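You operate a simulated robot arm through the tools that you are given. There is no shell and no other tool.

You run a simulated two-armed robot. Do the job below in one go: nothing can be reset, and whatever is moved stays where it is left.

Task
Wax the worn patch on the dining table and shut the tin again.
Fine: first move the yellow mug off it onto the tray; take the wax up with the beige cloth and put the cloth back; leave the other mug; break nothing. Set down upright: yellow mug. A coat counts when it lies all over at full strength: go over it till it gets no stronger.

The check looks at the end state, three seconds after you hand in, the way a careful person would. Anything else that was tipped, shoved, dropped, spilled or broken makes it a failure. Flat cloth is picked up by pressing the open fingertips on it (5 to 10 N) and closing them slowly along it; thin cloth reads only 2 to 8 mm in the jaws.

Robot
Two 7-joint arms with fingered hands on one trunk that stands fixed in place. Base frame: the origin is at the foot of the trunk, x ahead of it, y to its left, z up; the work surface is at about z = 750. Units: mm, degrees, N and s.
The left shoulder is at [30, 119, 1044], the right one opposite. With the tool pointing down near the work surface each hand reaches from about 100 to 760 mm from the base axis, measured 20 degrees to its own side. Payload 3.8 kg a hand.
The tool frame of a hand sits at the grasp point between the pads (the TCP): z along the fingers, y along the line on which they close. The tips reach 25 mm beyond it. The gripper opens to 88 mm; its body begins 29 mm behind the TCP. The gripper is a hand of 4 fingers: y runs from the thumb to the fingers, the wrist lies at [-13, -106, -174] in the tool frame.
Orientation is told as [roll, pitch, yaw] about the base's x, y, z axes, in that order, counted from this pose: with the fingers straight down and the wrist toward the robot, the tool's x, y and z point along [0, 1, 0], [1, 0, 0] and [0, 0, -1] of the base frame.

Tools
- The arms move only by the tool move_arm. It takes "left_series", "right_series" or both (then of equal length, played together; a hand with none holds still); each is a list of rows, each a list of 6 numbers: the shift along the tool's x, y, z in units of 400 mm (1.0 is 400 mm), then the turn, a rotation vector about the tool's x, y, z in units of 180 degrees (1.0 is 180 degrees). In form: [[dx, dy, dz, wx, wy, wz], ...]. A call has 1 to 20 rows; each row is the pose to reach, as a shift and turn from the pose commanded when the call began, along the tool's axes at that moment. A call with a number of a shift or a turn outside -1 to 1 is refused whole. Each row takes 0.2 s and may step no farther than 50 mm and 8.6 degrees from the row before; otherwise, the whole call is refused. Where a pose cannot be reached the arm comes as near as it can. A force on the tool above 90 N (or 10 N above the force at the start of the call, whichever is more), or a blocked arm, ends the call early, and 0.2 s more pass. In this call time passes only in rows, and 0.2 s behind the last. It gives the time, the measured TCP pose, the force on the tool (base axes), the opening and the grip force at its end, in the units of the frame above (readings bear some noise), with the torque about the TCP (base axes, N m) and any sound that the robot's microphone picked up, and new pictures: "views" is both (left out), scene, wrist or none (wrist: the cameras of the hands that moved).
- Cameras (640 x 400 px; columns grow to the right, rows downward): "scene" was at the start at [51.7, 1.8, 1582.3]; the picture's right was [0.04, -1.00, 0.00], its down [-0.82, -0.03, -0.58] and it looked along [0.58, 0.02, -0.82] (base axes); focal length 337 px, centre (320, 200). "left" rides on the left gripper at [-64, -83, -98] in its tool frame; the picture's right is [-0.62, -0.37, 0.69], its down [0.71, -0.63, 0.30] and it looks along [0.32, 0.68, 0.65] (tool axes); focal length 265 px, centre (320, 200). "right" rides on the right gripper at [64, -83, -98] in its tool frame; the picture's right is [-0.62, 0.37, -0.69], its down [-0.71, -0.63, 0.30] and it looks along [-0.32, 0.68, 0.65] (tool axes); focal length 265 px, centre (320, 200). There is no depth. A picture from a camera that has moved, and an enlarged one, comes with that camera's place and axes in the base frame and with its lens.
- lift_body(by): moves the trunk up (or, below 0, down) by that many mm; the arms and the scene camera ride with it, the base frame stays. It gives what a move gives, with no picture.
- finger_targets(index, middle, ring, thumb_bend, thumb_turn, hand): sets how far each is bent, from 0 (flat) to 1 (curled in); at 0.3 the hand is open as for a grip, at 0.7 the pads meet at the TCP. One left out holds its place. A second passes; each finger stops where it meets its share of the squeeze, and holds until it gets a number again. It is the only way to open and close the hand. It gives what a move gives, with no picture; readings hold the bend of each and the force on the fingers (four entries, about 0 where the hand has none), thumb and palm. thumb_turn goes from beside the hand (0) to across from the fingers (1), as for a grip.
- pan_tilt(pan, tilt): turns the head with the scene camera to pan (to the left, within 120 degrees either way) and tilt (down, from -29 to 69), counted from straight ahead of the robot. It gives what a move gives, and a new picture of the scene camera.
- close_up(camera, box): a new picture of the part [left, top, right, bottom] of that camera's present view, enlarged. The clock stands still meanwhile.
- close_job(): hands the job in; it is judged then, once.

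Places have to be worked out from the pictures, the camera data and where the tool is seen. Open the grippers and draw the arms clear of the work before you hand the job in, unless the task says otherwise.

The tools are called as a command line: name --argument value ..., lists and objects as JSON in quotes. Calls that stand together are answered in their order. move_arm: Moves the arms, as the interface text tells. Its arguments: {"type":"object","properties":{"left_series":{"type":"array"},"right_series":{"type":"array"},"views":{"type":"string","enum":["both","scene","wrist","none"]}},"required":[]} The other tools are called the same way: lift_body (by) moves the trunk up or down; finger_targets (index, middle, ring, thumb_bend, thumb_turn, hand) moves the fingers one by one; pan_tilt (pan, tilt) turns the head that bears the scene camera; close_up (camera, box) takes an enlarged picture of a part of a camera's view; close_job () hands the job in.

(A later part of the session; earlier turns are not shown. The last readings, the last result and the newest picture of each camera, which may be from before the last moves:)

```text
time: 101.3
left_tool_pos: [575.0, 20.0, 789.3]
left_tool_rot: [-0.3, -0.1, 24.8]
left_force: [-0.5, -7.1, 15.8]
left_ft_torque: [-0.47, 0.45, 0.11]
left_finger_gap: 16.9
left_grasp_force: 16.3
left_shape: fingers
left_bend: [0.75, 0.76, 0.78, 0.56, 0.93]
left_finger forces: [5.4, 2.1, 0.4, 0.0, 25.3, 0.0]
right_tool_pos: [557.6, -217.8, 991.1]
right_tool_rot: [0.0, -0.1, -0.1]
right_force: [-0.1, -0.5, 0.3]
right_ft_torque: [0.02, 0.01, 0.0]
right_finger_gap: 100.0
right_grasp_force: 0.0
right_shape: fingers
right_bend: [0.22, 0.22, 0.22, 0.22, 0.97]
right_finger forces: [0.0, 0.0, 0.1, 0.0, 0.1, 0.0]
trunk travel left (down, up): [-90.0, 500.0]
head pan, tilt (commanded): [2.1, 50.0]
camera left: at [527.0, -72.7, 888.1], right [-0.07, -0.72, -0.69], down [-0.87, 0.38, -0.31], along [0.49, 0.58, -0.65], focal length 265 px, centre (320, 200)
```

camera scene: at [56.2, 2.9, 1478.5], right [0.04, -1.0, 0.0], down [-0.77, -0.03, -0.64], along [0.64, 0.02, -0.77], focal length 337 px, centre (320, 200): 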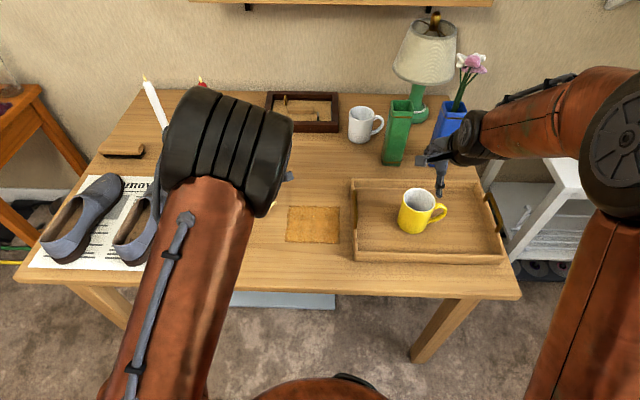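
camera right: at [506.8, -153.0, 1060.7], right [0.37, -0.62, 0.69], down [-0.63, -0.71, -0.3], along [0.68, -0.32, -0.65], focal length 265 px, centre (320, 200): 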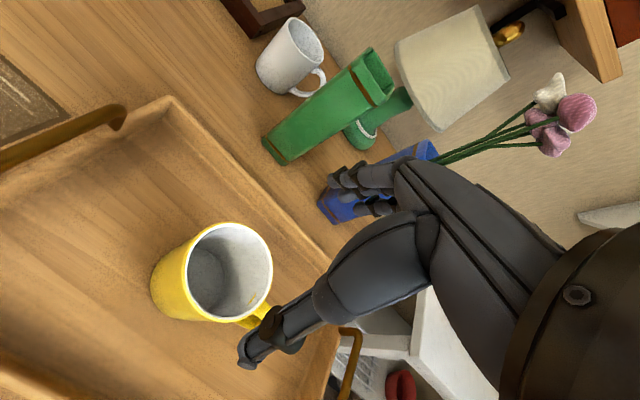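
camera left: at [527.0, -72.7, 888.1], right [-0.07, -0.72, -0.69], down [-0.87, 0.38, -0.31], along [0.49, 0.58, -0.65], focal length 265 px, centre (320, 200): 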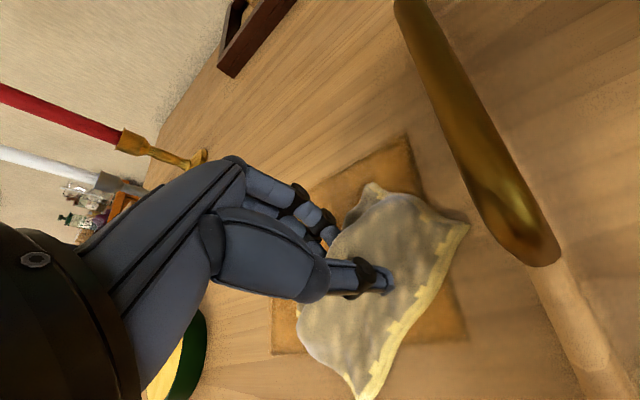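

That pass is done. I'll lift off and compare the coat with the earlier views.

move_arm --left_series '[[0, 0, -0.06, 0, 0, 0], [0, 0, -0.15, 0, 0, 0], [0.06, 0.02, -0.22, 0, 0, 0], [0.16, 0.06, -0.25, 0, 0, 0], [0.26, 0.1, -0.26, 0, 0, 0], [0.36, 0.14, -0.26, 0, 0, 0]]' --views "none"

close_up --camera "scene" --box '[275, 195, 355, 255]'

close_up --camera "scene" --box '[285, 225, 317, 245]'

close_up --camera "scene" --box '[311, 225, 343, 245]'

close_up --camera "scene" --box '[311, 203, 343, 223]'

```text
time: 102.7
left_tool_pos: [568.9, 177.5, 892.7]
left_tool_rot: [0.1, 0.0, 25.0]
left_force: [0.4, 0.1, 0.7]
left_ft_torque: [0.0, 0.02, 0.01]
left_finger_gap: 16.4
left_grasp_force: 13.1
left_shape: fingers
left_bend: [0.75, 0.75, 0.78, 0.57, 0.93]
left_finger forces: [7.7, 4.4, 1.5, 0.0, 12.9, 0.0]
right_tool_pos: [559.3, -215.5, 990.2]
right_tool_rot: [0.1, 0.1, 0.0]
right_force: [0.7, 0.9, 0.1]
right_ft_torque: [-0.01, 0.03, 0.01]
right_finger_gap: 100.1
right_grasp_force: 0.0
right_shape: fingers
right_bend: [0.22, 0.22, 0.22, 0.22, 0.97]
right_finger forces: [0.1, 0.0, 0.0, 0.0, 0.1, 0.0]
trunk travel left (down, up): [-90.0, 500.0]
head pan, tilt (commanded): [2.1, 50.0]
```

```text
6.67 times, centred on (315, 225) of scene
camera zoom: at [56.5, 3.0, 1478.5], right [0.04, -1.0, 0.0], down [-0.77, -0.03, -0.64], along [0.64, 0.02, -0.77], focal length 2244 px, centre (353, 33)
```

zoom: 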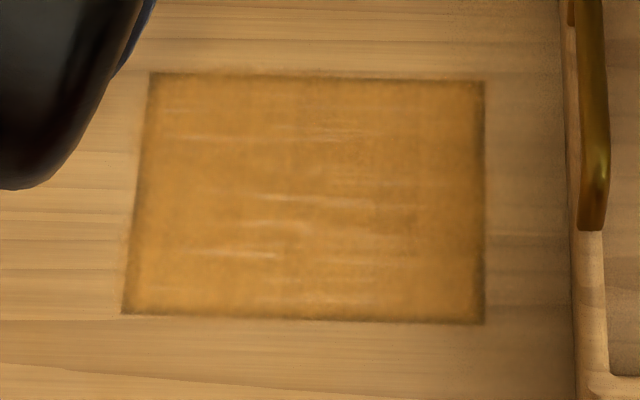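

```text
16.00 times, centred on (301, 235) of scene
camera zoom: at [56.5, 3.0, 1478.5], right [0.04, -1.0, 0.0], down [-0.77, -0.03, -0.64], along [0.64, 0.02, -0.77], focal length 5386 px, centre (624, -360)
```

zoom: 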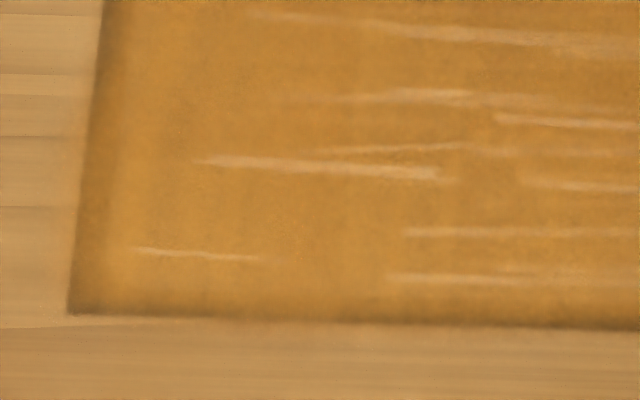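

```text
16.00 times, centred on (327, 235) of scene
camera zoom: at [56.5, 3.0, 1478.5], right [0.04, -1.0, 0.0], down [-0.77, -0.03, -0.64], along [0.64, 0.02, -0.77], focal length 5386 px, centre (208, -360)
```

zoom: 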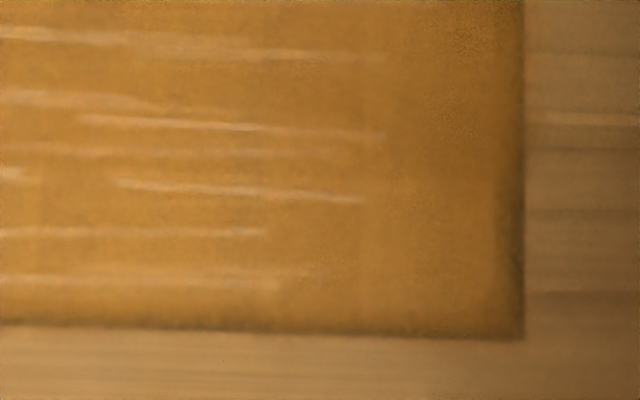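

```text
16.00 times, centred on (327, 213) of scene
camera zoom: at [56.5, 3.0, 1478.5], right [0.04, -1.0, 0.0], down [-0.77, -0.03, -0.64], along [0.64, 0.02, -0.77], focal length 5386 px, centre (208, -8)
```

zoom: 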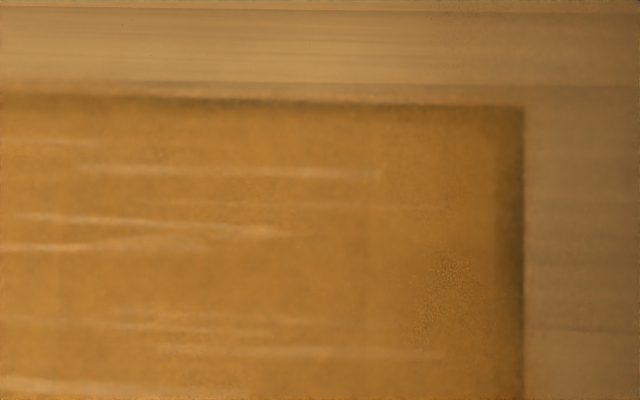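

The coat didn't visibly change on this pass, so most of it is at full strength. I'll compare the left and right border strips at higher zoom, since the right one still looks darker.

close_up --camera "scene" --box '[286, 222, 298, 230]'

close_up --camera "scene" --box '[329, 222, 341, 230]'

close_up --camera "scene" --box '[308, 202, 320, 210]'

close_up --camera "scene" --box '[308, 236, 320, 244]'

```text
16.00 times, centred on (292, 226) of scene
camera zoom: at [56.5, 3.0, 1478.5], right [0.04, -1.0, 0.0], down [-0.77, -0.03, -0.64], along [0.64, 0.02, -0.77], focal length 5386 px, centre (768, -216)
```

zoom: 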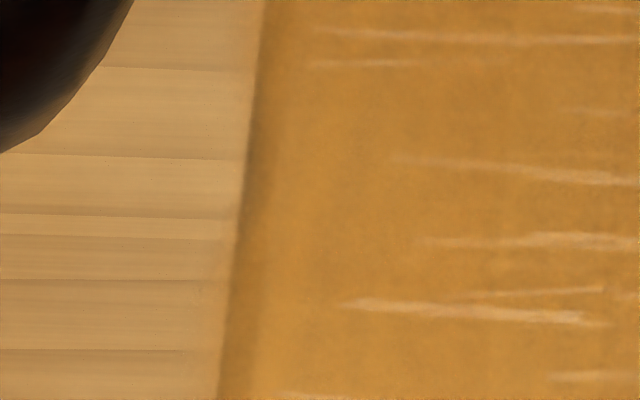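

```text
16.00 times, centred on (335, 226) of scene
camera zoom: at [56.5, 3.0, 1478.5], right [0.04, -1.0, 0.0], down [-0.77, -0.03, -0.64], along [0.64, 0.02, -0.77], focal length 5386 px, centre (80, -216)
```

zoom: 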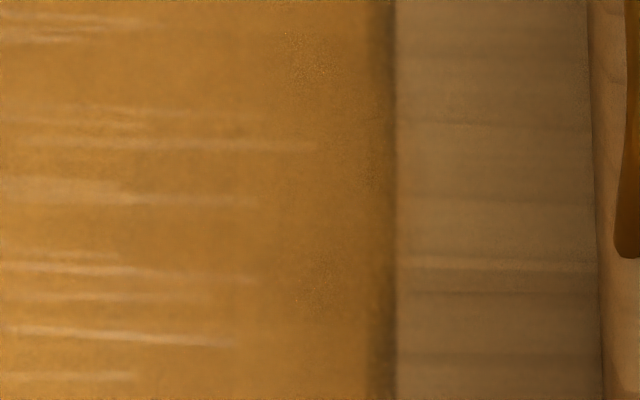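

```text
16.00 times, centred on (314, 206) of scene
camera zoom: at [56.5, 3.0, 1478.5], right [0.04, -1.0, 0.0], down [-0.77, -0.03, -0.64], along [0.64, 0.02, -0.77], focal length 5386 px, centre (416, 104)
```

zoom: 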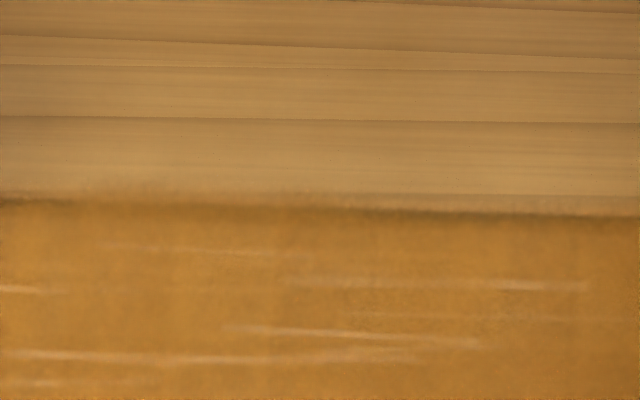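

```text
16.00 times, centred on (314, 240) of scene
camera zoom: at [56.5, 3.0, 1478.5], right [0.04, -1.0, 0.0], down [-0.77, -0.03, -0.64], along [0.64, 0.02, -0.77], focal length 5386 px, centre (416, -440)
```

zoom: 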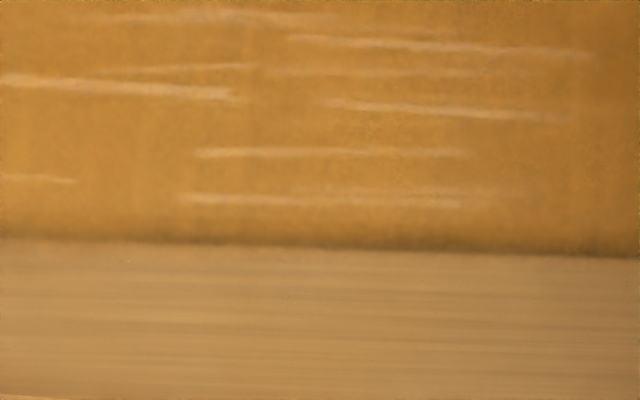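

The right border strip is still a bit browner than the left, so it may be thinner there. I'll turn the hand so the cloth's straight edge lines up with the patch's right side and re-wipe along it.

move_arm --left_series '[[-0.06, -0.02, 0, 0, 0, 0.043], [-0.15, -0.045, 0, 0, 0, 0.087], [-0.25, -0.08, 0, 0, 0, 0.13], [-0.35, -0.11, 0.02, 0, 0, 0.173], [-0.42, -0.135, 0.06, 0, 0, 0.2167], [-0.4469, -0.1449, 0.13, 0, 0, 0.2167], [-0.4469, -0.1449, 0.19, 0, 0, 0.2167], [-0.4469, -0.1449, 0.225, 0, 0, 0.2167]]' --views "wrist"

```text
time: 104.5
left_tool_pos: [591.9, -8.5, 804.7]
left_tool_rot: [0.1, -0.1, -14.0]
left_force: [0.0, 0.4, -1.2]
left_ft_torque: [0.01, 0.0, 0.0]
left_finger_gap: 16.1
left_grasp_force: 12.8
left_shape: fingers
left_bend: [0.75, 0.75, 0.78, 0.57, 0.93]
left_finger forces: [7.6, 4.1, 1.3, 0.0, 12.9, 0.1]
right_tool_pos: [559.3, -216.7, 990.0]
right_tool_rot: [0.0, 0.0, 0.0]
right_force: [0.3, -0.1, -0.2]
right_ft_torque: [-0.02, 0.01, -0.02]
right_finger_gap: 100.4
right_grasp_force: 0.1
right_shape: fingers
right_bend: [0.22, 0.22, 0.22, 0.22, 0.97]
right_finger forces: [0.0, 0.0, 0.0, 0.1, 0.0, 0.0]
trunk travel left (down, up): [-90.0, 500.0]
head pan, tilt (commanded): [2.1, 50.0]
camera left: at [494.9, -51.5, 902.6], right [-0.51, -0.51, -0.69], down [-0.44, 0.85, -0.3], along [0.74, 0.15, -0.65], focal length 265 px, centre (320, 200)
```

left: 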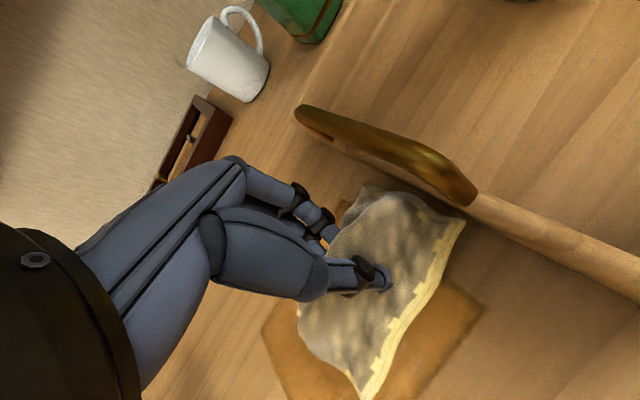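

The cloth edge now runs parallel to the patch side and just clears the tray. I'll shift 3 mm away from the tray, lower to contact, and stroke along the right side before working across.

move_arm --left_series '[[0.0073, -0.0018, 0.02, 0, 0, 0], [0.0073, -0.0018, 0.035, 0, 0, 0], [0.0254, 0.0709, 0.035, 0, 0, 0], [0.0073, -0.0018, 0.035, 0, 0, 0], [-0.0121, -0.0794, 0.035, 0, 0, 0], [0.0073, -0.0018, 0.035, 0, 0, 0], [0.0254, 0.0709, 0.035, 0, 0, 0], [0.0473, 0.0655, 0.035, 0, 0, 0], [0.0291, -0.0073, 0.035, 0, 0, 0], [0.0097, -0.0849, 0.035, 0, 0, 0], [0.0534, -0.0958, 0.035, 0, 0, 0], [0.0728, -0.0182, 0.035, 0, 0, 0], [0.0909, 0.0546, 0.035, 0, 0, 0], [0.1515, 0.0395, 0.035, 0, 0, 0], [0.1334, -0.0333, 0.035, 0, 0, 0], [0.114, -0.1109, 0.035, 0, 0, 0], [0.1625, -0.123, 0.035, 0, 0, 0], [0.1819, -0.0454, 0.035, 0, 0, 0], [0.2012, 0.0322, 0.035, 0, 0, 0], [0.1455, -0.0363, 0.035, 0, 0, 0]]' --views "wrist"

```text
time: 108.7
left_tool_pos: [585.7, 51.6, 790.8]
left_tool_rot: [0.1, -0.1, -14.0]
left_force: [4.5, 1.6, 9.6]
left_ft_torque: [0.03, 0.13, -0.04]
left_finger_gap: 16.1
left_grasp_force: 17.1
left_shape: fingers
left_bend: [0.75, 0.76, 0.78, 0.57, 0.93]
left_finger forces: [9.7, 5.3, 2.9, 0.0, 16.4, 0.0]
right_tool_pos: [558.5, -217.2, 991.7]
right_tool_rot: [0.0, -0.1, 0.0]
right_force: [-0.1, -0.5, 0.1]
right_ft_torque: [0.0, -0.04, 0.02]
right_finger_gap: 100.0
right_grasp_force: 0.0
right_shape: fingers
right_bend: [0.22, 0.22, 0.22, 0.22, 0.97]
right_finger forces: [0.1, 0.1, 0.0, 0.0, 0.0, 0.1]
trunk travel left (down, up): [-90.0, 500.0]
head pan, tilt (commanded): [2.1, 50.0]
camera left: at [490.5, 9.4, 888.4], right [-0.51, -0.51, -0.69], down [-0.44, 0.85, -0.3], along [0.74, 0.15, -0.65], focal length 265 px, centre (320, 200)
```

left: 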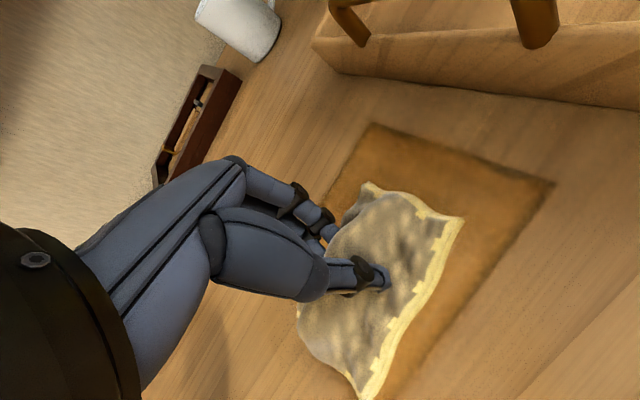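

From here the wrist camera has a clear view of the right side of the patch, so I'll zoom in on it.

close_up --camera "left" --box '[350, 110, 570, 250]'

close_up --camera "left" --box '[360, 230, 560, 400]'

```text
2.86 times, centred on (460, 180) of left
camera zoom: at [490.5, 9.4, 888.4], right [-0.51, -0.51, -0.69], down [-0.44, 0.85, -0.3], along [0.74, 0.15, -0.65], focal length 758 px, centre (-80, 257)
```

zoom: 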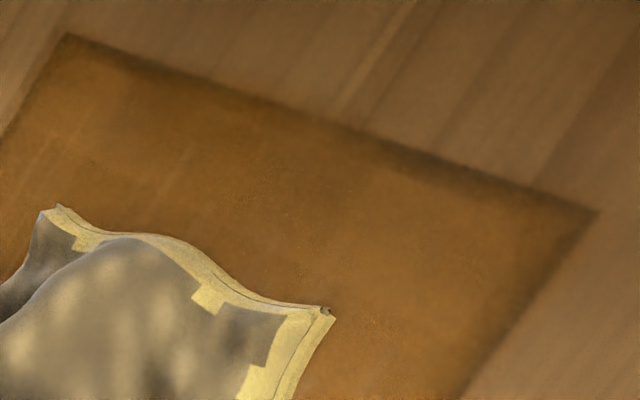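

```text
2.35 times, centred on (460, 315) of left
camera zoom: at [490.5, 9.4, 888.4], right [-0.51, -0.51, -0.69], down [-0.44, 0.85, -0.3], along [0.74, 0.15, -0.65], focal length 624 px, centre (-9, -71)
```

zoom: 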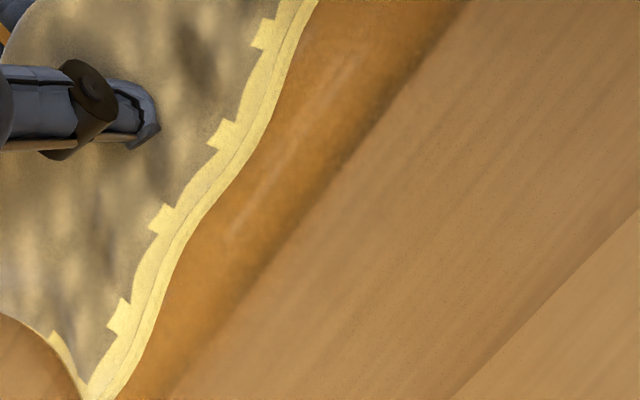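

The right side now looks even, and the thin dark edge is just the patch's own border. I'll finish with one more set of strokes in the other direction, covering the far and near edges.

move_arm --left_series '[[0.0472, 0.0861, 0, 0, 0, 0], [-0.0255, 0.1043, 0, 0, 0, 0], [-0.0983, 0.1225, 0, 0, 0, 0], [-0.1152, 0.0752, 0, 0, 0, 0], [-0.0376, 0.0558, 0, 0, 0, 0], [0.04, 0.0364, 0, 0, 0, 0], [0.0267, -0.017, 0, 0, 0, 0], [-0.0509, 0.0024, 0, 0, 0, 0], [-0.1285, 0.0218, 0, 0, 0, 0], [-0.1418, -0.0316, 0, 0, 0, 0], [-0.0642, -0.051, 0, 0, 0, 0], [0.0134, -0.0704, 0, 0, 0, 0], [0.0134, -0.0704, -0.08, 0, 0, 0], [0.03, -0.0704, -0.18, 0, 0, 0], [0.11, -0.0704, -0.25, 0, 0, 0], [0.2, -0.0704, -0.27, 0, 0, 0], [0.3, -0.0704, -0.27, 0, 0, 0]]' --views "both"

close_up --camera "scene" --box '[275, 195, 355, 255]'

close_up --camera "scene" --box '[329, 222, 341, 230]'

close_up --camera "scene" --box '[311, 225, 343, 245]'

```text
time: 112.3
left_tool_pos: [592.1, 175.0, 898.8]
left_tool_rot: [0.0, 0.0, -14.0]
left_force: [-0.9, 0.8, 0.5]
left_ft_torque: [-0.02, 0.02, -0.01]
left_finger_gap: 15.6
left_grasp_force: 14.3
left_shape: fingers
left_bend: [0.75, 0.75, 0.78, 0.58, 0.92]
left_finger forces: [8.3, 4.6, 1.3, 0.1, 14.0, 0.0]
right_tool_pos: [558.9, -215.7, 990.7]
right_tool_rot: [0.0, 0.0, 0.0]
right_force: [0.8, -0.5, -1.0]
right_ft_torque: [-0.02, 0.0, 0.0]
right_finger_gap: 100.0
right_grasp_force: 0.1
right_shape: fingers
right_bend: [0.22, 0.22, 0.22, 0.22, 0.97]
right_finger forces: [0.0, 0.0, 0.1, 0.1, 0.1, 0.0]
trunk travel left (down, up): [-90.0, 500.0]
head pan, tilt (commanded): [2.1, 50.0]
camera scene: at [56.6, 3.1, 1478.5], right [0.04, -1.0, 0.0], down [-0.77, -0.03, -0.64], along [0.64, 0.02, -0.77], focal length 337 px, centre (320, 200)
camera left: at [495.2, 132.9, 996.2], right [-0.51, -0.51, -0.69], down [-0.44, 0.85, -0.3], along [0.74, 0.15, -0.65], focal length 265 px, centre (320, 200)
```

scene: 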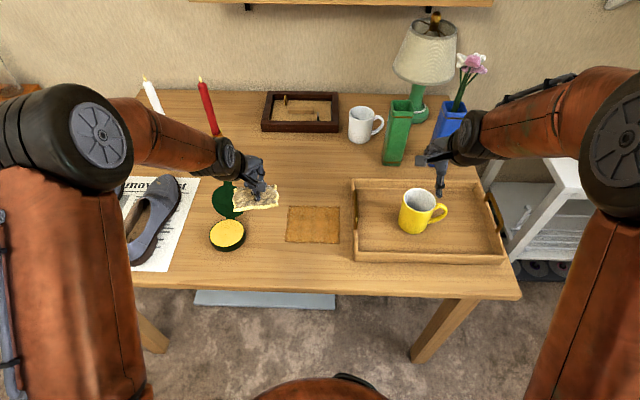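
left: 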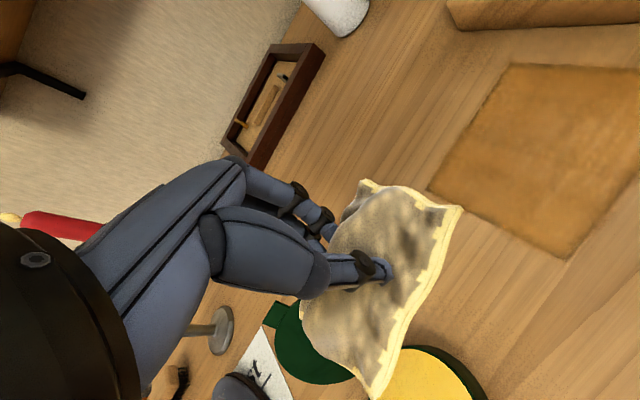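

```text
6.67 times, centred on (315, 225) of scene
camera zoom: at [56.6, 3.1, 1478.5], right [0.04, -1.0, 0.0], down [-0.77, -0.03, -0.64], along [0.64, 0.02, -0.77], focal length 2244 px, centre (353, 33)
```

zoom: 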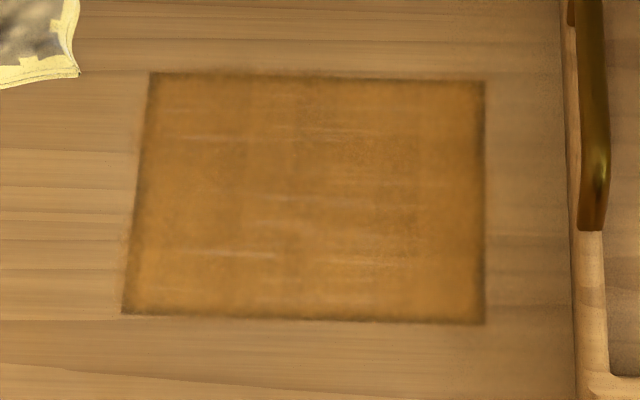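

```text
16.00 times, centred on (335, 226) of scene
camera zoom: at [56.6, 3.1, 1478.5], right [0.04, -1.0, 0.0], down [-0.77, -0.03, -0.64], along [0.64, 0.02, -0.77], focal length 5386 px, centre (80, -216)
```

zoom: 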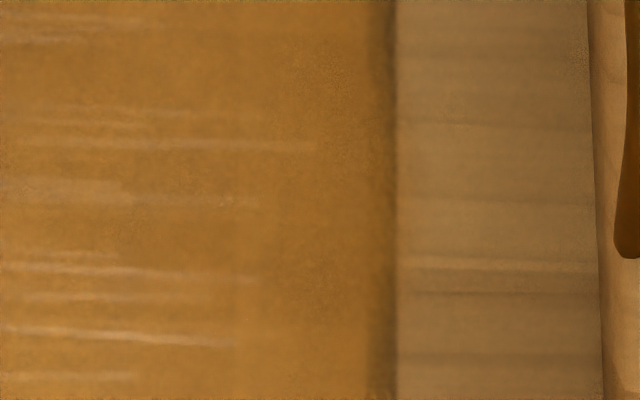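

```text
16.00 times, centred on (327, 235) of scene
camera zoom: at [56.6, 3.1, 1478.5], right [0.04, -1.0, 0.0], down [-0.77, -0.03, -0.64], along [0.64, 0.02, -0.77], focal length 5386 px, centre (208, -360)
```

zoom: 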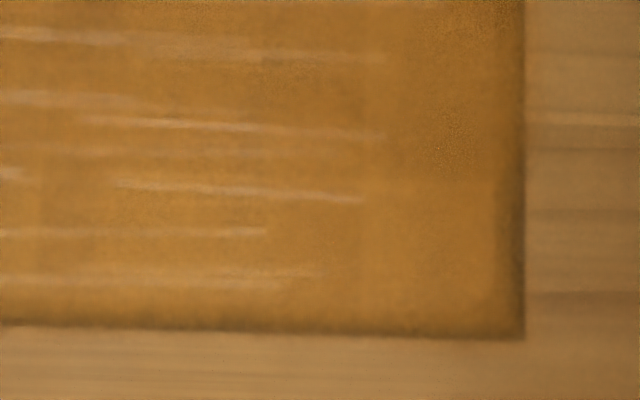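

The coat's look hasn't changed apart from arm shadow, so it has reached full strength. I'll take one more look from the wrist camera's angle to be sure.

close_up --camera "left" --box '[420, 50, 640, 270]'

close_up --camera "scene" --box '[180, 150, 300, 260]'

```text
1.82 times, centred on (530, 160) of left
camera zoom: at [495.2, 132.9, 996.2], right [-0.51, -0.51, -0.69], down [-0.44, 0.85, -0.3], along [0.74, 0.15, -0.65], focal length 483 px, centre (-62, 273)
```

zoom: 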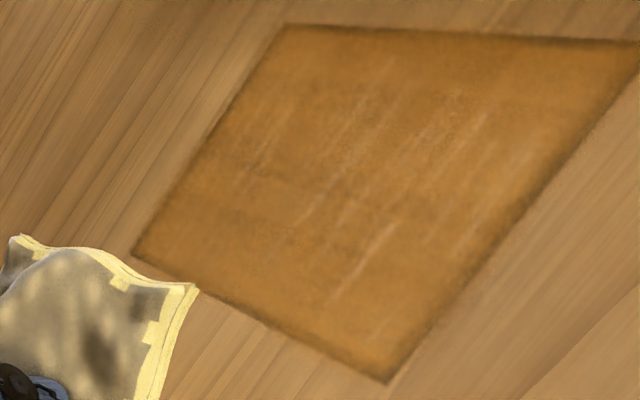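

```text
3.64 times, centred on (240, 205) of scene
camera zoom: at [56.6, 3.1, 1478.5], right [0.04, -1.0, 0.0], down [-0.77, -0.03, -0.64], along [0.64, 0.02, -0.77], focal length 1224 px, centre (611, 182)
```

zoom: 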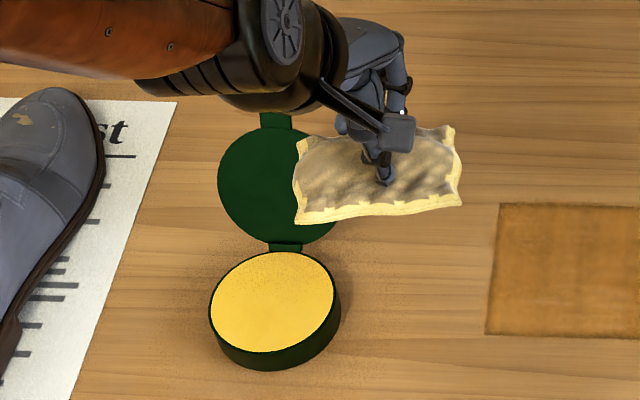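

The coat is even across the whole patch. Now I'll return the cloth: first up, clear of the open lid, then over to its original spot near (722, 232). Its long side already lies along y as before.

move_arm --left_series '[[0, 0, -0.09, 0, 0, 0], [0, 0.02, -0.15, 0, 0, 0], [0.05, 0.08, -0.15, 0, 0, 0], [0.1, 0.15, -0.15, 0, 0, 0], [0.15, 0.22, -0.15, 0, 0, 0], [0.19, 0.28, -0.15, 0, 0, 0], [0.2072, 0.3038, -0.15, 0, 0, 0]]' --views "both"

```text
time: 113.9
left_tool_pos: [728.6, 226.2, 956.9]
left_tool_rot: [-0.1, 0.0, -14.0]
left_force: [-0.1, -0.4, -0.3]
left_ft_torque: [-0.01, -0.02, -0.01]
left_finger_gap: 15.5
left_grasp_force: 13.5
left_shape: fingers
left_bend: [0.75, 0.75, 0.78, 0.58, 0.92]
left_finger forces: [8.3, 4.6, 1.4, 0.0, 13.7, 0.1]
right_tool_pos: [559.6, -216.7, 990.6]
right_tool_rot: [0.0, 0.0, 0.0]
right_force: [-0.4, 0.0, -0.1]
right_ft_torque: [-0.03, 0.0, 0.0]
right_finger_gap: 99.9
right_grasp_force: 0.0
right_shape: fingers
right_bend: [0.22, 0.22, 0.22, 0.22, 0.97]
right_finger forces: [0.0, 0.0, 0.1, 0.0, 0.0, 0.1]
trunk travel left (down, up): [-90.0, 500.0]
head pan, tilt (commanded): [2.1, 50.0]
camera scene: at [56.5, 2.1, 1478.5], right [0.04, -1.0, 0.0], down [-0.77, -0.03, -0.64], along [0.64, 0.02, -0.77], focal length 337 px, centre (320, 200)
camera left: at [632.7, 184.1, 1055.1], right [-0.51, -0.51, -0.69], down [-0.44, 0.85, -0.3], along [0.74, 0.15, -0.65], focal length 265 px, centre (320, 200)
```

scene: 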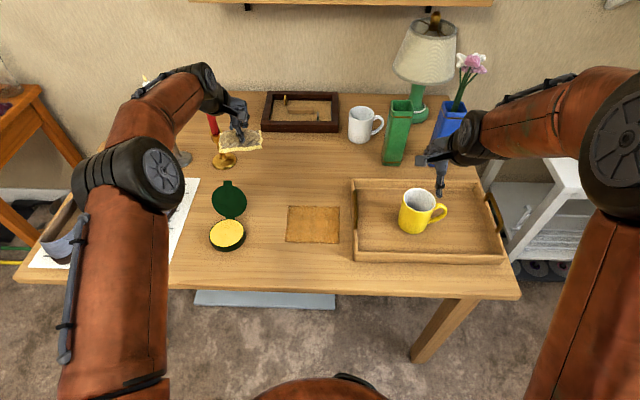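
left: 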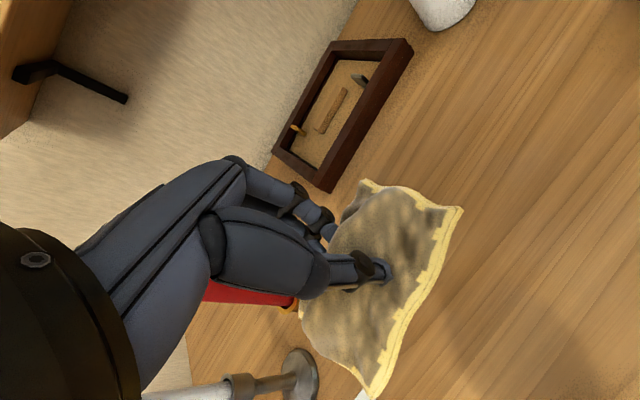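

The cloth hangs over its original spot and the hand is clear of the red candle by about 50 mm. I'll lower it.

move_arm --left_series '[[0, 0, 0.09, 0, 0, 0], [0, 0, 0.18, 0, 0, 0], [0, 0, 0.27, 0, 0, 0], [0, 0, 0.34, 0, 0, 0]]' --views "both"

```text
time: 114.9
left_tool_pos: [730.9, 226.5, 818.9]
left_tool_rot: [0.0, -0.1, -14.0]
left_force: [-0.2, -0.2, -0.1]
left_ft_torque: [0.0, -0.01, -0.01]
left_finger_gap: 15.7
left_grasp_force: 14.3
left_shape: fingers
left_bend: [0.75, 0.75, 0.78, 0.58, 0.92]
left_finger forces: [8.3, 4.5, 1.4, 0.0, 13.8, 0.0]
right_tool_pos: [558.9, -217.0, 990.7]
right_tool_rot: [0.0, 0.1, 0.0]
right_force: [-0.2, -0.5, 0.2]
right_ft_torque: [0.0, -0.01, -0.04]
right_finger_gap: 100.0
right_grasp_force: 0.1
right_shape: fingers
right_bend: [0.22, 0.22, 0.22, 0.22, 0.97]
right_finger forces: [0.0, 0.0, 0.0, 0.0, 0.0, 0.0]
trunk travel left (down, up): [-90.0, 500.0]
head pan, tilt (commanded): [2.1, 50.0]
camera scene: at [56.7, 1.9, 1478.5], right [0.04, -1.0, 0.0], down [-0.77, -0.03, -0.64], along [0.64, 0.02, -0.77], focal length 337 px, centre (320, 200)
camera left: at [635.0, 184.4, 918.0], right [-0.51, -0.51, -0.69], down [-0.44, 0.85, -0.3], along [0.74, 0.15, -0.65], focal length 265 px, centre (320, 200)
```

scene: 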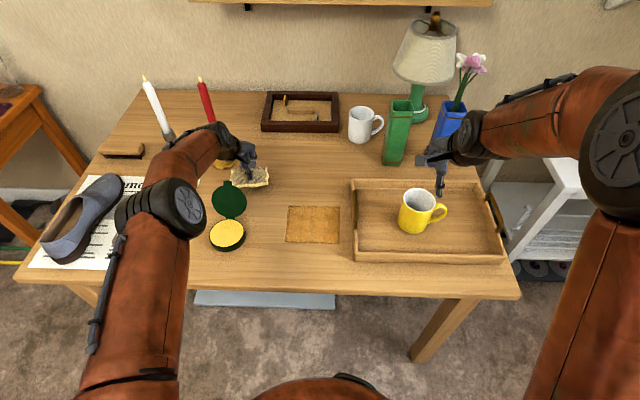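
left: 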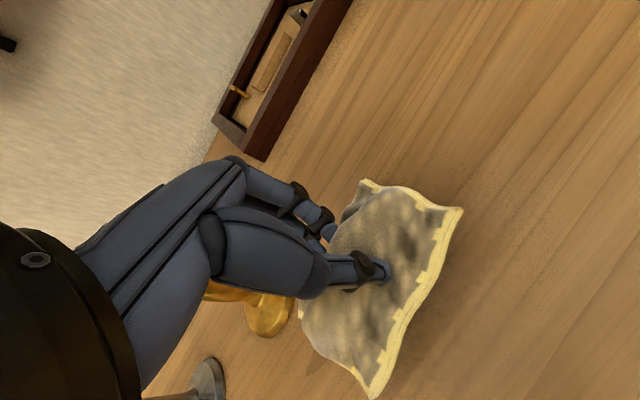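

The cloth is about 25 mm above the table at its original place. I'll lower it to light contact.

move_arm --left_series '[[0, 0, 0.025, 0, 0, 0], [0, 0, 0.05, 0, 0, 0], [0, 0, 0.062, 0, 0, 0], [0, 0, 0.07, 0, 0, 0], [0, 0, 0.075, 0, 0, 0]]' --views "wrist"

```text
time: 116.1
left_tool_pos: [729.6, 226.0, 790.7]
left_tool_rot: [0.0, -0.1, -14.0]
left_force: [0.3, 1.1, 1.4]
left_ft_torque: [-0.01, 0.04, 0.02]
left_finger_gap: 15.5
left_grasp_force: 14.4
left_shape: fingers
left_bend: [0.75, 0.75, 0.78, 0.58, 0.92]
left_finger forces: [8.6, 4.3, 1.9, 0.0, 14.0, 0.0]
right_tool_pos: [559.7, -216.8, 991.5]
right_tool_rot: [0.0, -0.1, -0.1]
right_force: [-0.1, -0.5, -0.2]
right_ft_torque: [0.01, 0.02, -0.03]
right_finger_gap: 100.2
right_grasp_force: 0.1
right_shape: fingers
right_bend: [0.22, 0.22, 0.22, 0.22, 0.97]
right_finger forces: [0.0, 0.1, 0.0, 0.0, 0.1, 0.1]
trunk travel left (down, up): [-90.0, 500.0]
head pan, tilt (commanded): [2.1, 50.0]
camera left: at [633.2, 184.8, 889.4], right [-0.51, -0.51, -0.69], down [-0.44, 0.85, -0.3], along [0.74, 0.15, -0.65], focal length 265 px, centre (320, 200)
```

left: 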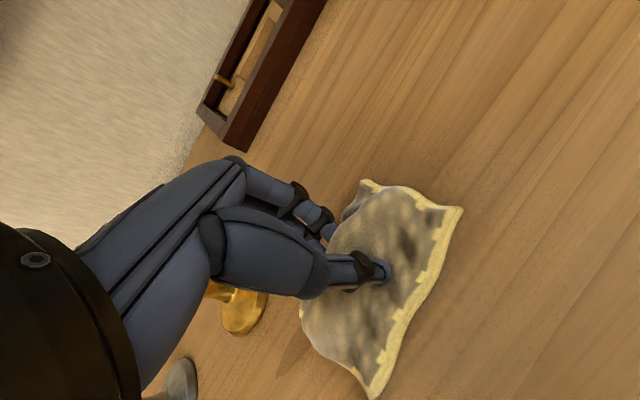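

The cloth rests on the table with a light touch. I'll open the fingers gently to let it go.

finger_targets --hand "left" --index 0.6 --middle 0.58 --ring 0.6 --thumb_bend 0.45

finger_targets --hand "left" --index 0.42 --middle 0.38 --ring 0.42 --thumb_bend 0.36

close_up --camera "left" --box '[220, 130, 520, 390]'

```text
time: 117.1
left_tool_pos: [729.6, 226.9, 792.0]
left_tool_rot: [0.0, -0.1, -14.0]
left_force: [-1.2, 0.1, 3.6]
left_ft_torque: [0.03, -0.04, 0.0]
left_finger_gap: 35.6
left_grasp_force: 1.6
left_shape: fingers
left_bend: [0.6, 0.58, 0.6, 0.45, 0.97]
left_finger forces: [0.3, 3.0, 0.0, 0.0, 0.0, 0.0]
right_tool_pos: [558.8, -216.4, 990.1]
right_tool_rot: [0.0, -0.1, 0.0]
right_force: [-0.9, -0.3, 0.3]
right_ft_torque: [-0.02, -0.01, -0.03]
right_finger_gap: 100.2
right_grasp_force: 0.0
right_shape: fingers
right_bend: [0.22, 0.22, 0.22, 0.22, 0.97]
right_finger forces: [0.0, 0.1, 0.0, 0.1, 0.1, 0.1]
trunk travel left (down, up): [-90.0, 500.0]
head pan, tilt (commanded): [2.1, 50.0]
```

```text
time: 118.1
left_tool_pos: [729.5, 226.6, 789.5]
left_tool_rot: [0.0, -0.1, -14.0]
left_force: [-0.5, 0.3, -0.6]
left_ft_torque: [-0.04, -0.04, -0.02]
left_finger_gap: 65.2
left_grasp_force: 0.0
left_shape: fingers
left_bend: [0.42, 0.38, 0.42, 0.36, 0.97]
left_finger forces: [0.0, 0.0, 0.0, 0.0, 0.1, 0.0]
right_tool_pos: [559.5, -216.8, 991.0]
right_tool_rot: [0.0, 0.1, 0.0]
right_force: [-0.1, 0.2, 0.9]
right_ft_torque: [-0.01, -0.02, -0.02]
right_finger_gap: 100.0
right_grasp_force: 0.1
right_shape: fingers
right_bend: [0.22, 0.22, 0.22, 0.22, 0.97]
right_finger forces: [0.0, 0.1, 0.0, 0.1, 0.0, 0.0]
trunk travel left (down, up): [-90.0, 500.0]
head pan, tilt (commanded): [2.1, 50.0]
```

```text
1.54 times, centred on (370, 260) of left
camera zoom: at [633.1, 184.5, 888.9], right [-0.51, -0.51, -0.69], down [-0.44, 0.85, -0.3], along [0.74, 0.15, -0.65], focal length 408 px, centre (243, 108)
```

zoom: 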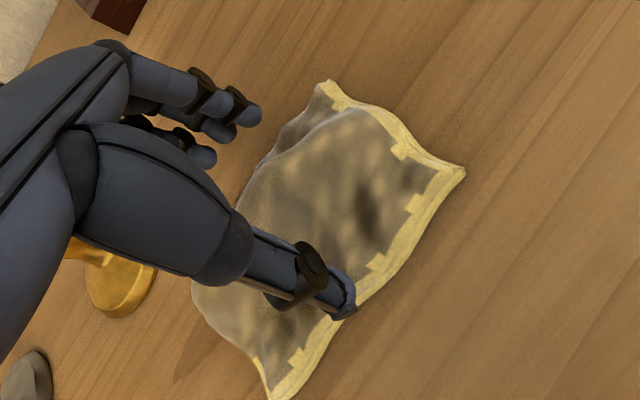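

The cloth is released and no forces remain on the fingers. I'll rise straight up and check where it lies.

move_arm --left_series '[[0, 0, -0.02, 0, 0, 0], [0, 0, -0.06, 0, 0, 0], [0, 0, -0.15, 0, 0, 0], [0, 0, -0.25, 0, 0, 0], [0, 0, -0.35, 0, 0, 0], [0, 0, -0.42, 0, 0, 0]]' --views "both"

close_up --camera "scene" --box '[190, 130, 310, 250]'

```text
time: 119.5
left_tool_pos: [730.7, 224.4, 960.9]
left_tool_rot: [0.0, -0.1, -14.0]
left_force: [0.9, -0.2, 0.4]
left_ft_torque: [0.02, 0.02, 0.0]
left_finger_gap: 65.2
left_grasp_force: 0.0
left_shape: fingers
left_bend: [0.42, 0.38, 0.42, 0.36, 0.97]
left_finger forces: [0.0, 0.0, 0.0, 0.0, 0.0, 0.0]
right_tool_pos: [558.9, -217.1, 991.8]
right_tool_rot: [0.0, 0.0, 0.1]
right_force: [1.1, -0.3, 0.4]
right_ft_torque: [-0.02, 0.01, -0.01]
right_finger_gap: 100.2
right_grasp_force: 0.0
right_shape: fingers
right_bend: [0.22, 0.22, 0.22, 0.22, 0.97]
right_finger forces: [0.0, 0.1, 0.1, 0.0, 0.0, 0.0]
trunk travel left (down, up): [-90.0, 500.0]
head pan, tilt (commanded): [2.1, 50.0]
camera scene: at [56.3, 1.8, 1478.5], right [0.04, -1.0, 0.0], down [-0.77, -0.03, -0.64], along [0.64, 0.02, -0.77], focal length 337 px, centre (320, 200)
camera left: at [634.3, 182.3, 1059.5], right [-0.51, -0.51, -0.69], down [-0.44, 0.85, -0.3], along [0.74, 0.15, -0.65], focal length 265 px, centre (320, 200)
```

scene: 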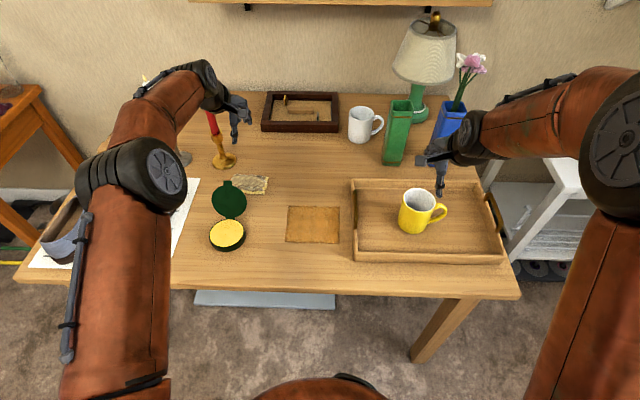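
left: 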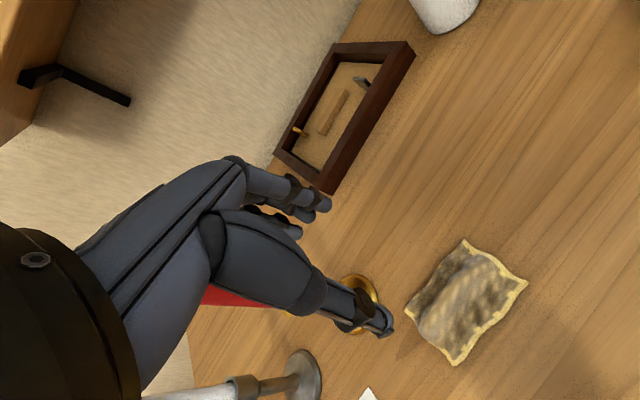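

```text
3.33 times, centred on (250, 190) of scene
camera zoom: at [56.3, 1.8, 1478.5], right [0.04, -1.0, 0.0], down [-0.77, -0.03, -0.64], along [0.64, 0.02, -0.77], focal length 1122 px, centre (553, 233)
```

zoom: 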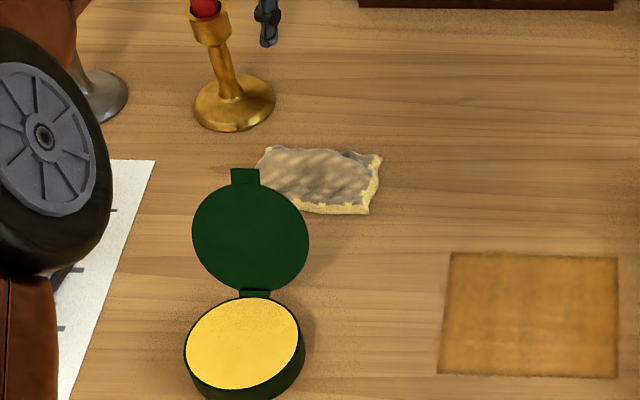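

The cloth lies at about (716, 230), within a centimetre of where it was, in the same orientation. To close the tin I'll straddle the open lid from above, fingers behind it and thumb in front, and swing it forward under control. First I'll move over the lid.

finger_targets --hand "left" --index 0.36 --middle 0.36 --ring 0.36 --thumb_bend 0.36

move_arm --left_series '[[-0.003, -0.065, 0, 0, 0, -0.02], [-0.005, -0.13, 0, 0, 0, -0.04], [-0.007, -0.195, 0, 0, 0, -0.06], [-0.0096, -0.2552, 0, 0, 0, -0.078]]' --views "both"

close_up --camera "scene" --box '[190, 130, 310, 250]'

```text
time: 120.5
left_tool_pos: [730.9, 224.4, 960.4]
left_tool_rot: [-0.1, 0.0, -14.0]
left_force: [0.0, 0.5, 0.2]
left_ft_torque: [-0.01, 0.0, 0.0]
left_finger_gap: 71.6
left_grasp_force: 0.1
left_shape: fingers
left_bend: [0.36, 0.36, 0.36, 0.36, 0.97]
left_finger forces: [0.1, 0.1, 0.1, 0.1, 0.0, 0.0]
right_tool_pos: [560.0, -216.7, 990.3]
right_tool_rot: [0.0, 0.0, 0.0]
right_force: [-0.2, 0.1, 0.0]
right_ft_torque: [-0.01, 0.02, 0.0]
right_finger_gap: 100.2
right_grasp_force: 0.1
right_shape: fingers
right_bend: [0.22, 0.22, 0.22, 0.22, 0.97]
right_finger forces: [0.1, 0.0, 0.0, 0.0, 0.0, 0.0]
trunk travel left (down, up): [-90.0, 500.0]
head pan, tilt (commanded): [2.1, 50.0]
```

```text
time: 121.5
left_tool_pos: [628.7, 248.5, 959.9]
left_tool_rot: [0.0, -0.1, 0.1]
left_force: [0.7, -0.2, 0.8]
left_ft_torque: [-0.01, 0.0, -0.03]
left_finger_gap: 71.5
left_grasp_force: 0.0
left_shape: fingers
left_bend: [0.36, 0.36, 0.36, 0.36, 0.97]
left_finger forces: [0.0, 0.1, 0.0, 0.1, 0.0, 0.0]
right_tool_pos: [558.8, -217.2, 990.8]
right_tool_rot: [0.0, -0.2, 0.0]
right_force: [1.0, 0.6, -0.1]
right_ft_torque: [0.0, -0.02, -0.03]
right_finger_gap: 99.9
right_grasp_force: 0.1
right_shape: fingers
right_bend: [0.22, 0.22, 0.22, 0.22, 0.97]
right_finger forces: [0.1, 0.1, 0.0, 0.0, 0.0, 0.0]
trunk travel left (down, up): [-90.0, 500.0]
head pan, tilt (commanded): [2.1, 50.0]
camera scene: at [55.8, 1.8, 1478.5], right [0.04, -1.0, 0.0], down [-0.77, -0.03, -0.64], along [0.64, 0.02, -0.77], focal length 337 px, centre (320, 200)
camera left: at [545.5, 182.9, 1059.0], right [-0.37, -0.62, -0.69], down [-0.63, 0.71, -0.3], along [0.68, 0.33, -0.65], focal length 265 px, centre (320, 200)
```

scene: 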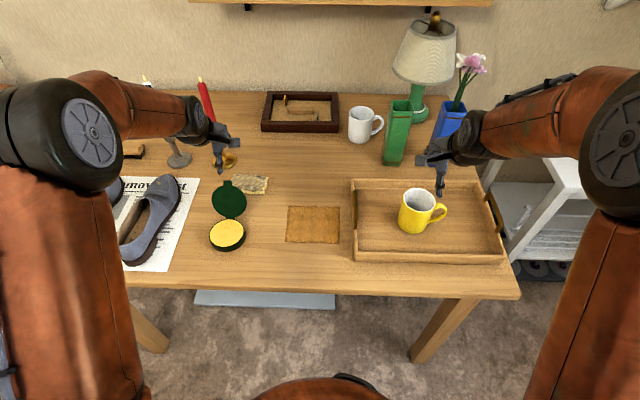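
left: 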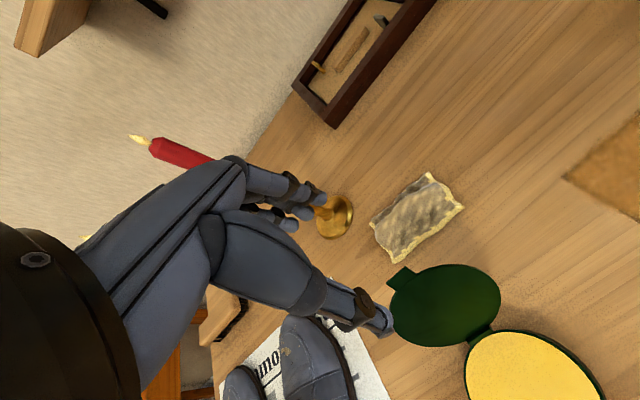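

```text
3.33 times, centred on (250, 190) of scene
camera zoom: at [55.8, 1.8, 1478.5], right [0.04, -1.0, 0.0], down [-0.77, -0.03, -0.64], along [0.64, 0.02, -0.77], focal length 1122 px, centre (553, 233)
```

zoom: 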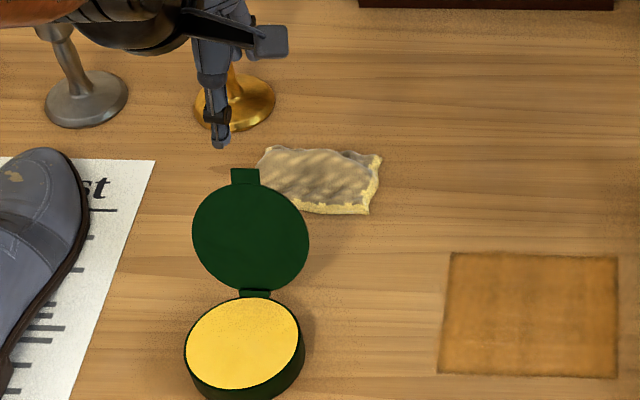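

Triangulation puts the tab tip at about (634, 259, 849). With the thumb tip at x≈590 and the fingers at x≈665, the lid will sit between them. I'll descend to straddle it.

move_arm --left_series '[[0.005, 0.002, 0.08, 0, 0, 0], [0.01, 0.004, 0.16, 0, 0, 0], [0.012, 0.004, 0.23, 0, 0, 0], [0.012, 0.004, 0.27, 0, 0, 0]]' --views "both"

close_up --camera "left" --box '[200, 150, 560, 400]'

close_up --camera "scene" --box '[190, 130, 310, 250]'

```text
time: 122.5
left_tool_pos: [629.7, 254.0, 850.6]
left_tool_rot: [0.1, 0.0, 0.1]
left_force: [1.0, 0.2, 0.1]
left_ft_torque: [0.0, 0.0, 0.01]
left_finger_gap: 71.9
left_grasp_force: 0.0
left_shape: fingers
left_bend: [0.36, 0.36, 0.36, 0.36, 0.97]
left_finger forces: [0.0, 0.1, 0.0, 0.0, 0.1, 0.0]
right_tool_pos: [558.6, -216.0, 992.0]
right_tool_rot: [0.1, 0.0, 0.0]
right_force: [0.0, -0.9, 0.5]
right_ft_torque: [0.0, 0.0, 0.01]
right_finger_gap: 99.7
right_grasp_force: 0.0
right_shape: fingers
right_bend: [0.22, 0.22, 0.22, 0.22, 0.97]
right_finger forces: [0.0, 0.0, 0.0, 0.0, 0.1, 0.0]
trunk travel left (down, up): [-90.0, 500.0]
head pan, tilt (commanded): [2.1, 50.0]
camera scene: at [56.5, 2.0, 1478.5], right [0.04, -1.0, 0.0], down [-0.77, -0.03, -0.64], along [0.64, 0.02, -0.77], focal length 337 px, centre (320, 200)
camera left: at [546.9, 188.8, 948.7], right [-0.37, -0.62, -0.69], down [-0.63, 0.71, -0.3], along [0.68, 0.33, -0.65], focal length 265 px, centre (320, 200)
```

scene: 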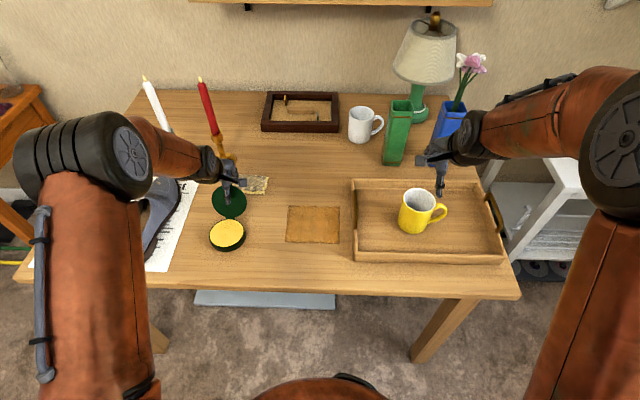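
left: 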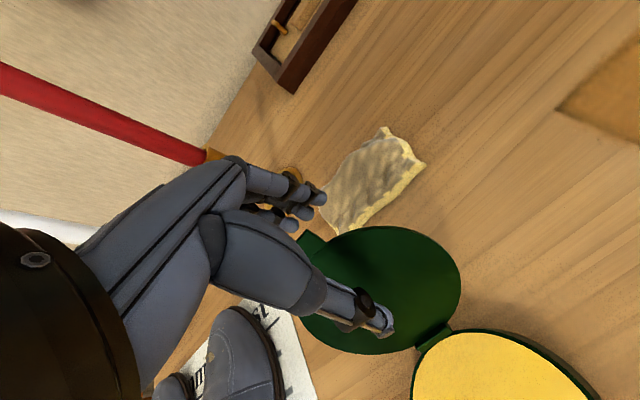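

```text
1.60 times, centred on (380, 275) of left
camera zoom: at [546.9, 188.8, 948.7], right [-0.37, -0.62, -0.69], down [-0.63, 0.71, -0.3], along [0.68, 0.33, -0.65], focal length 425 px, centre (224, 80)
```

zoom: 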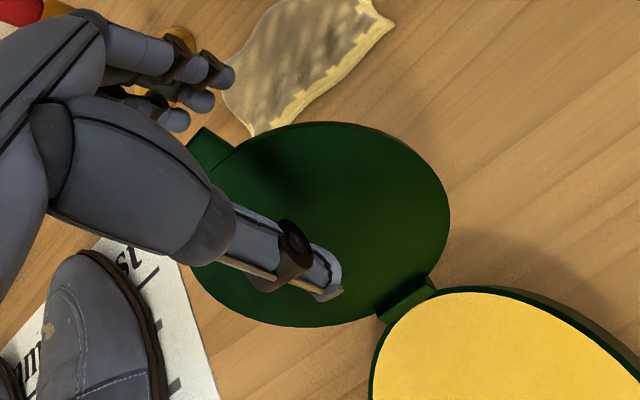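

```text
3.33 times, centred on (250, 190) of scene
camera zoom: at [56.5, 2.0, 1478.5], right [0.04, -1.0, 0.0], down [-0.77, -0.03, -0.64], along [0.64, 0.02, -0.77], focal length 1122 px, centre (553, 233)
```

zoom: 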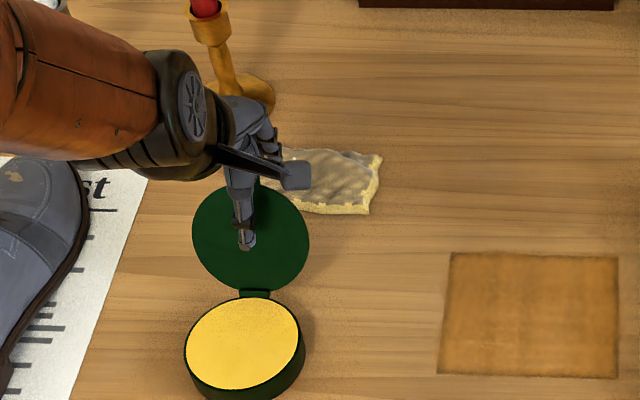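

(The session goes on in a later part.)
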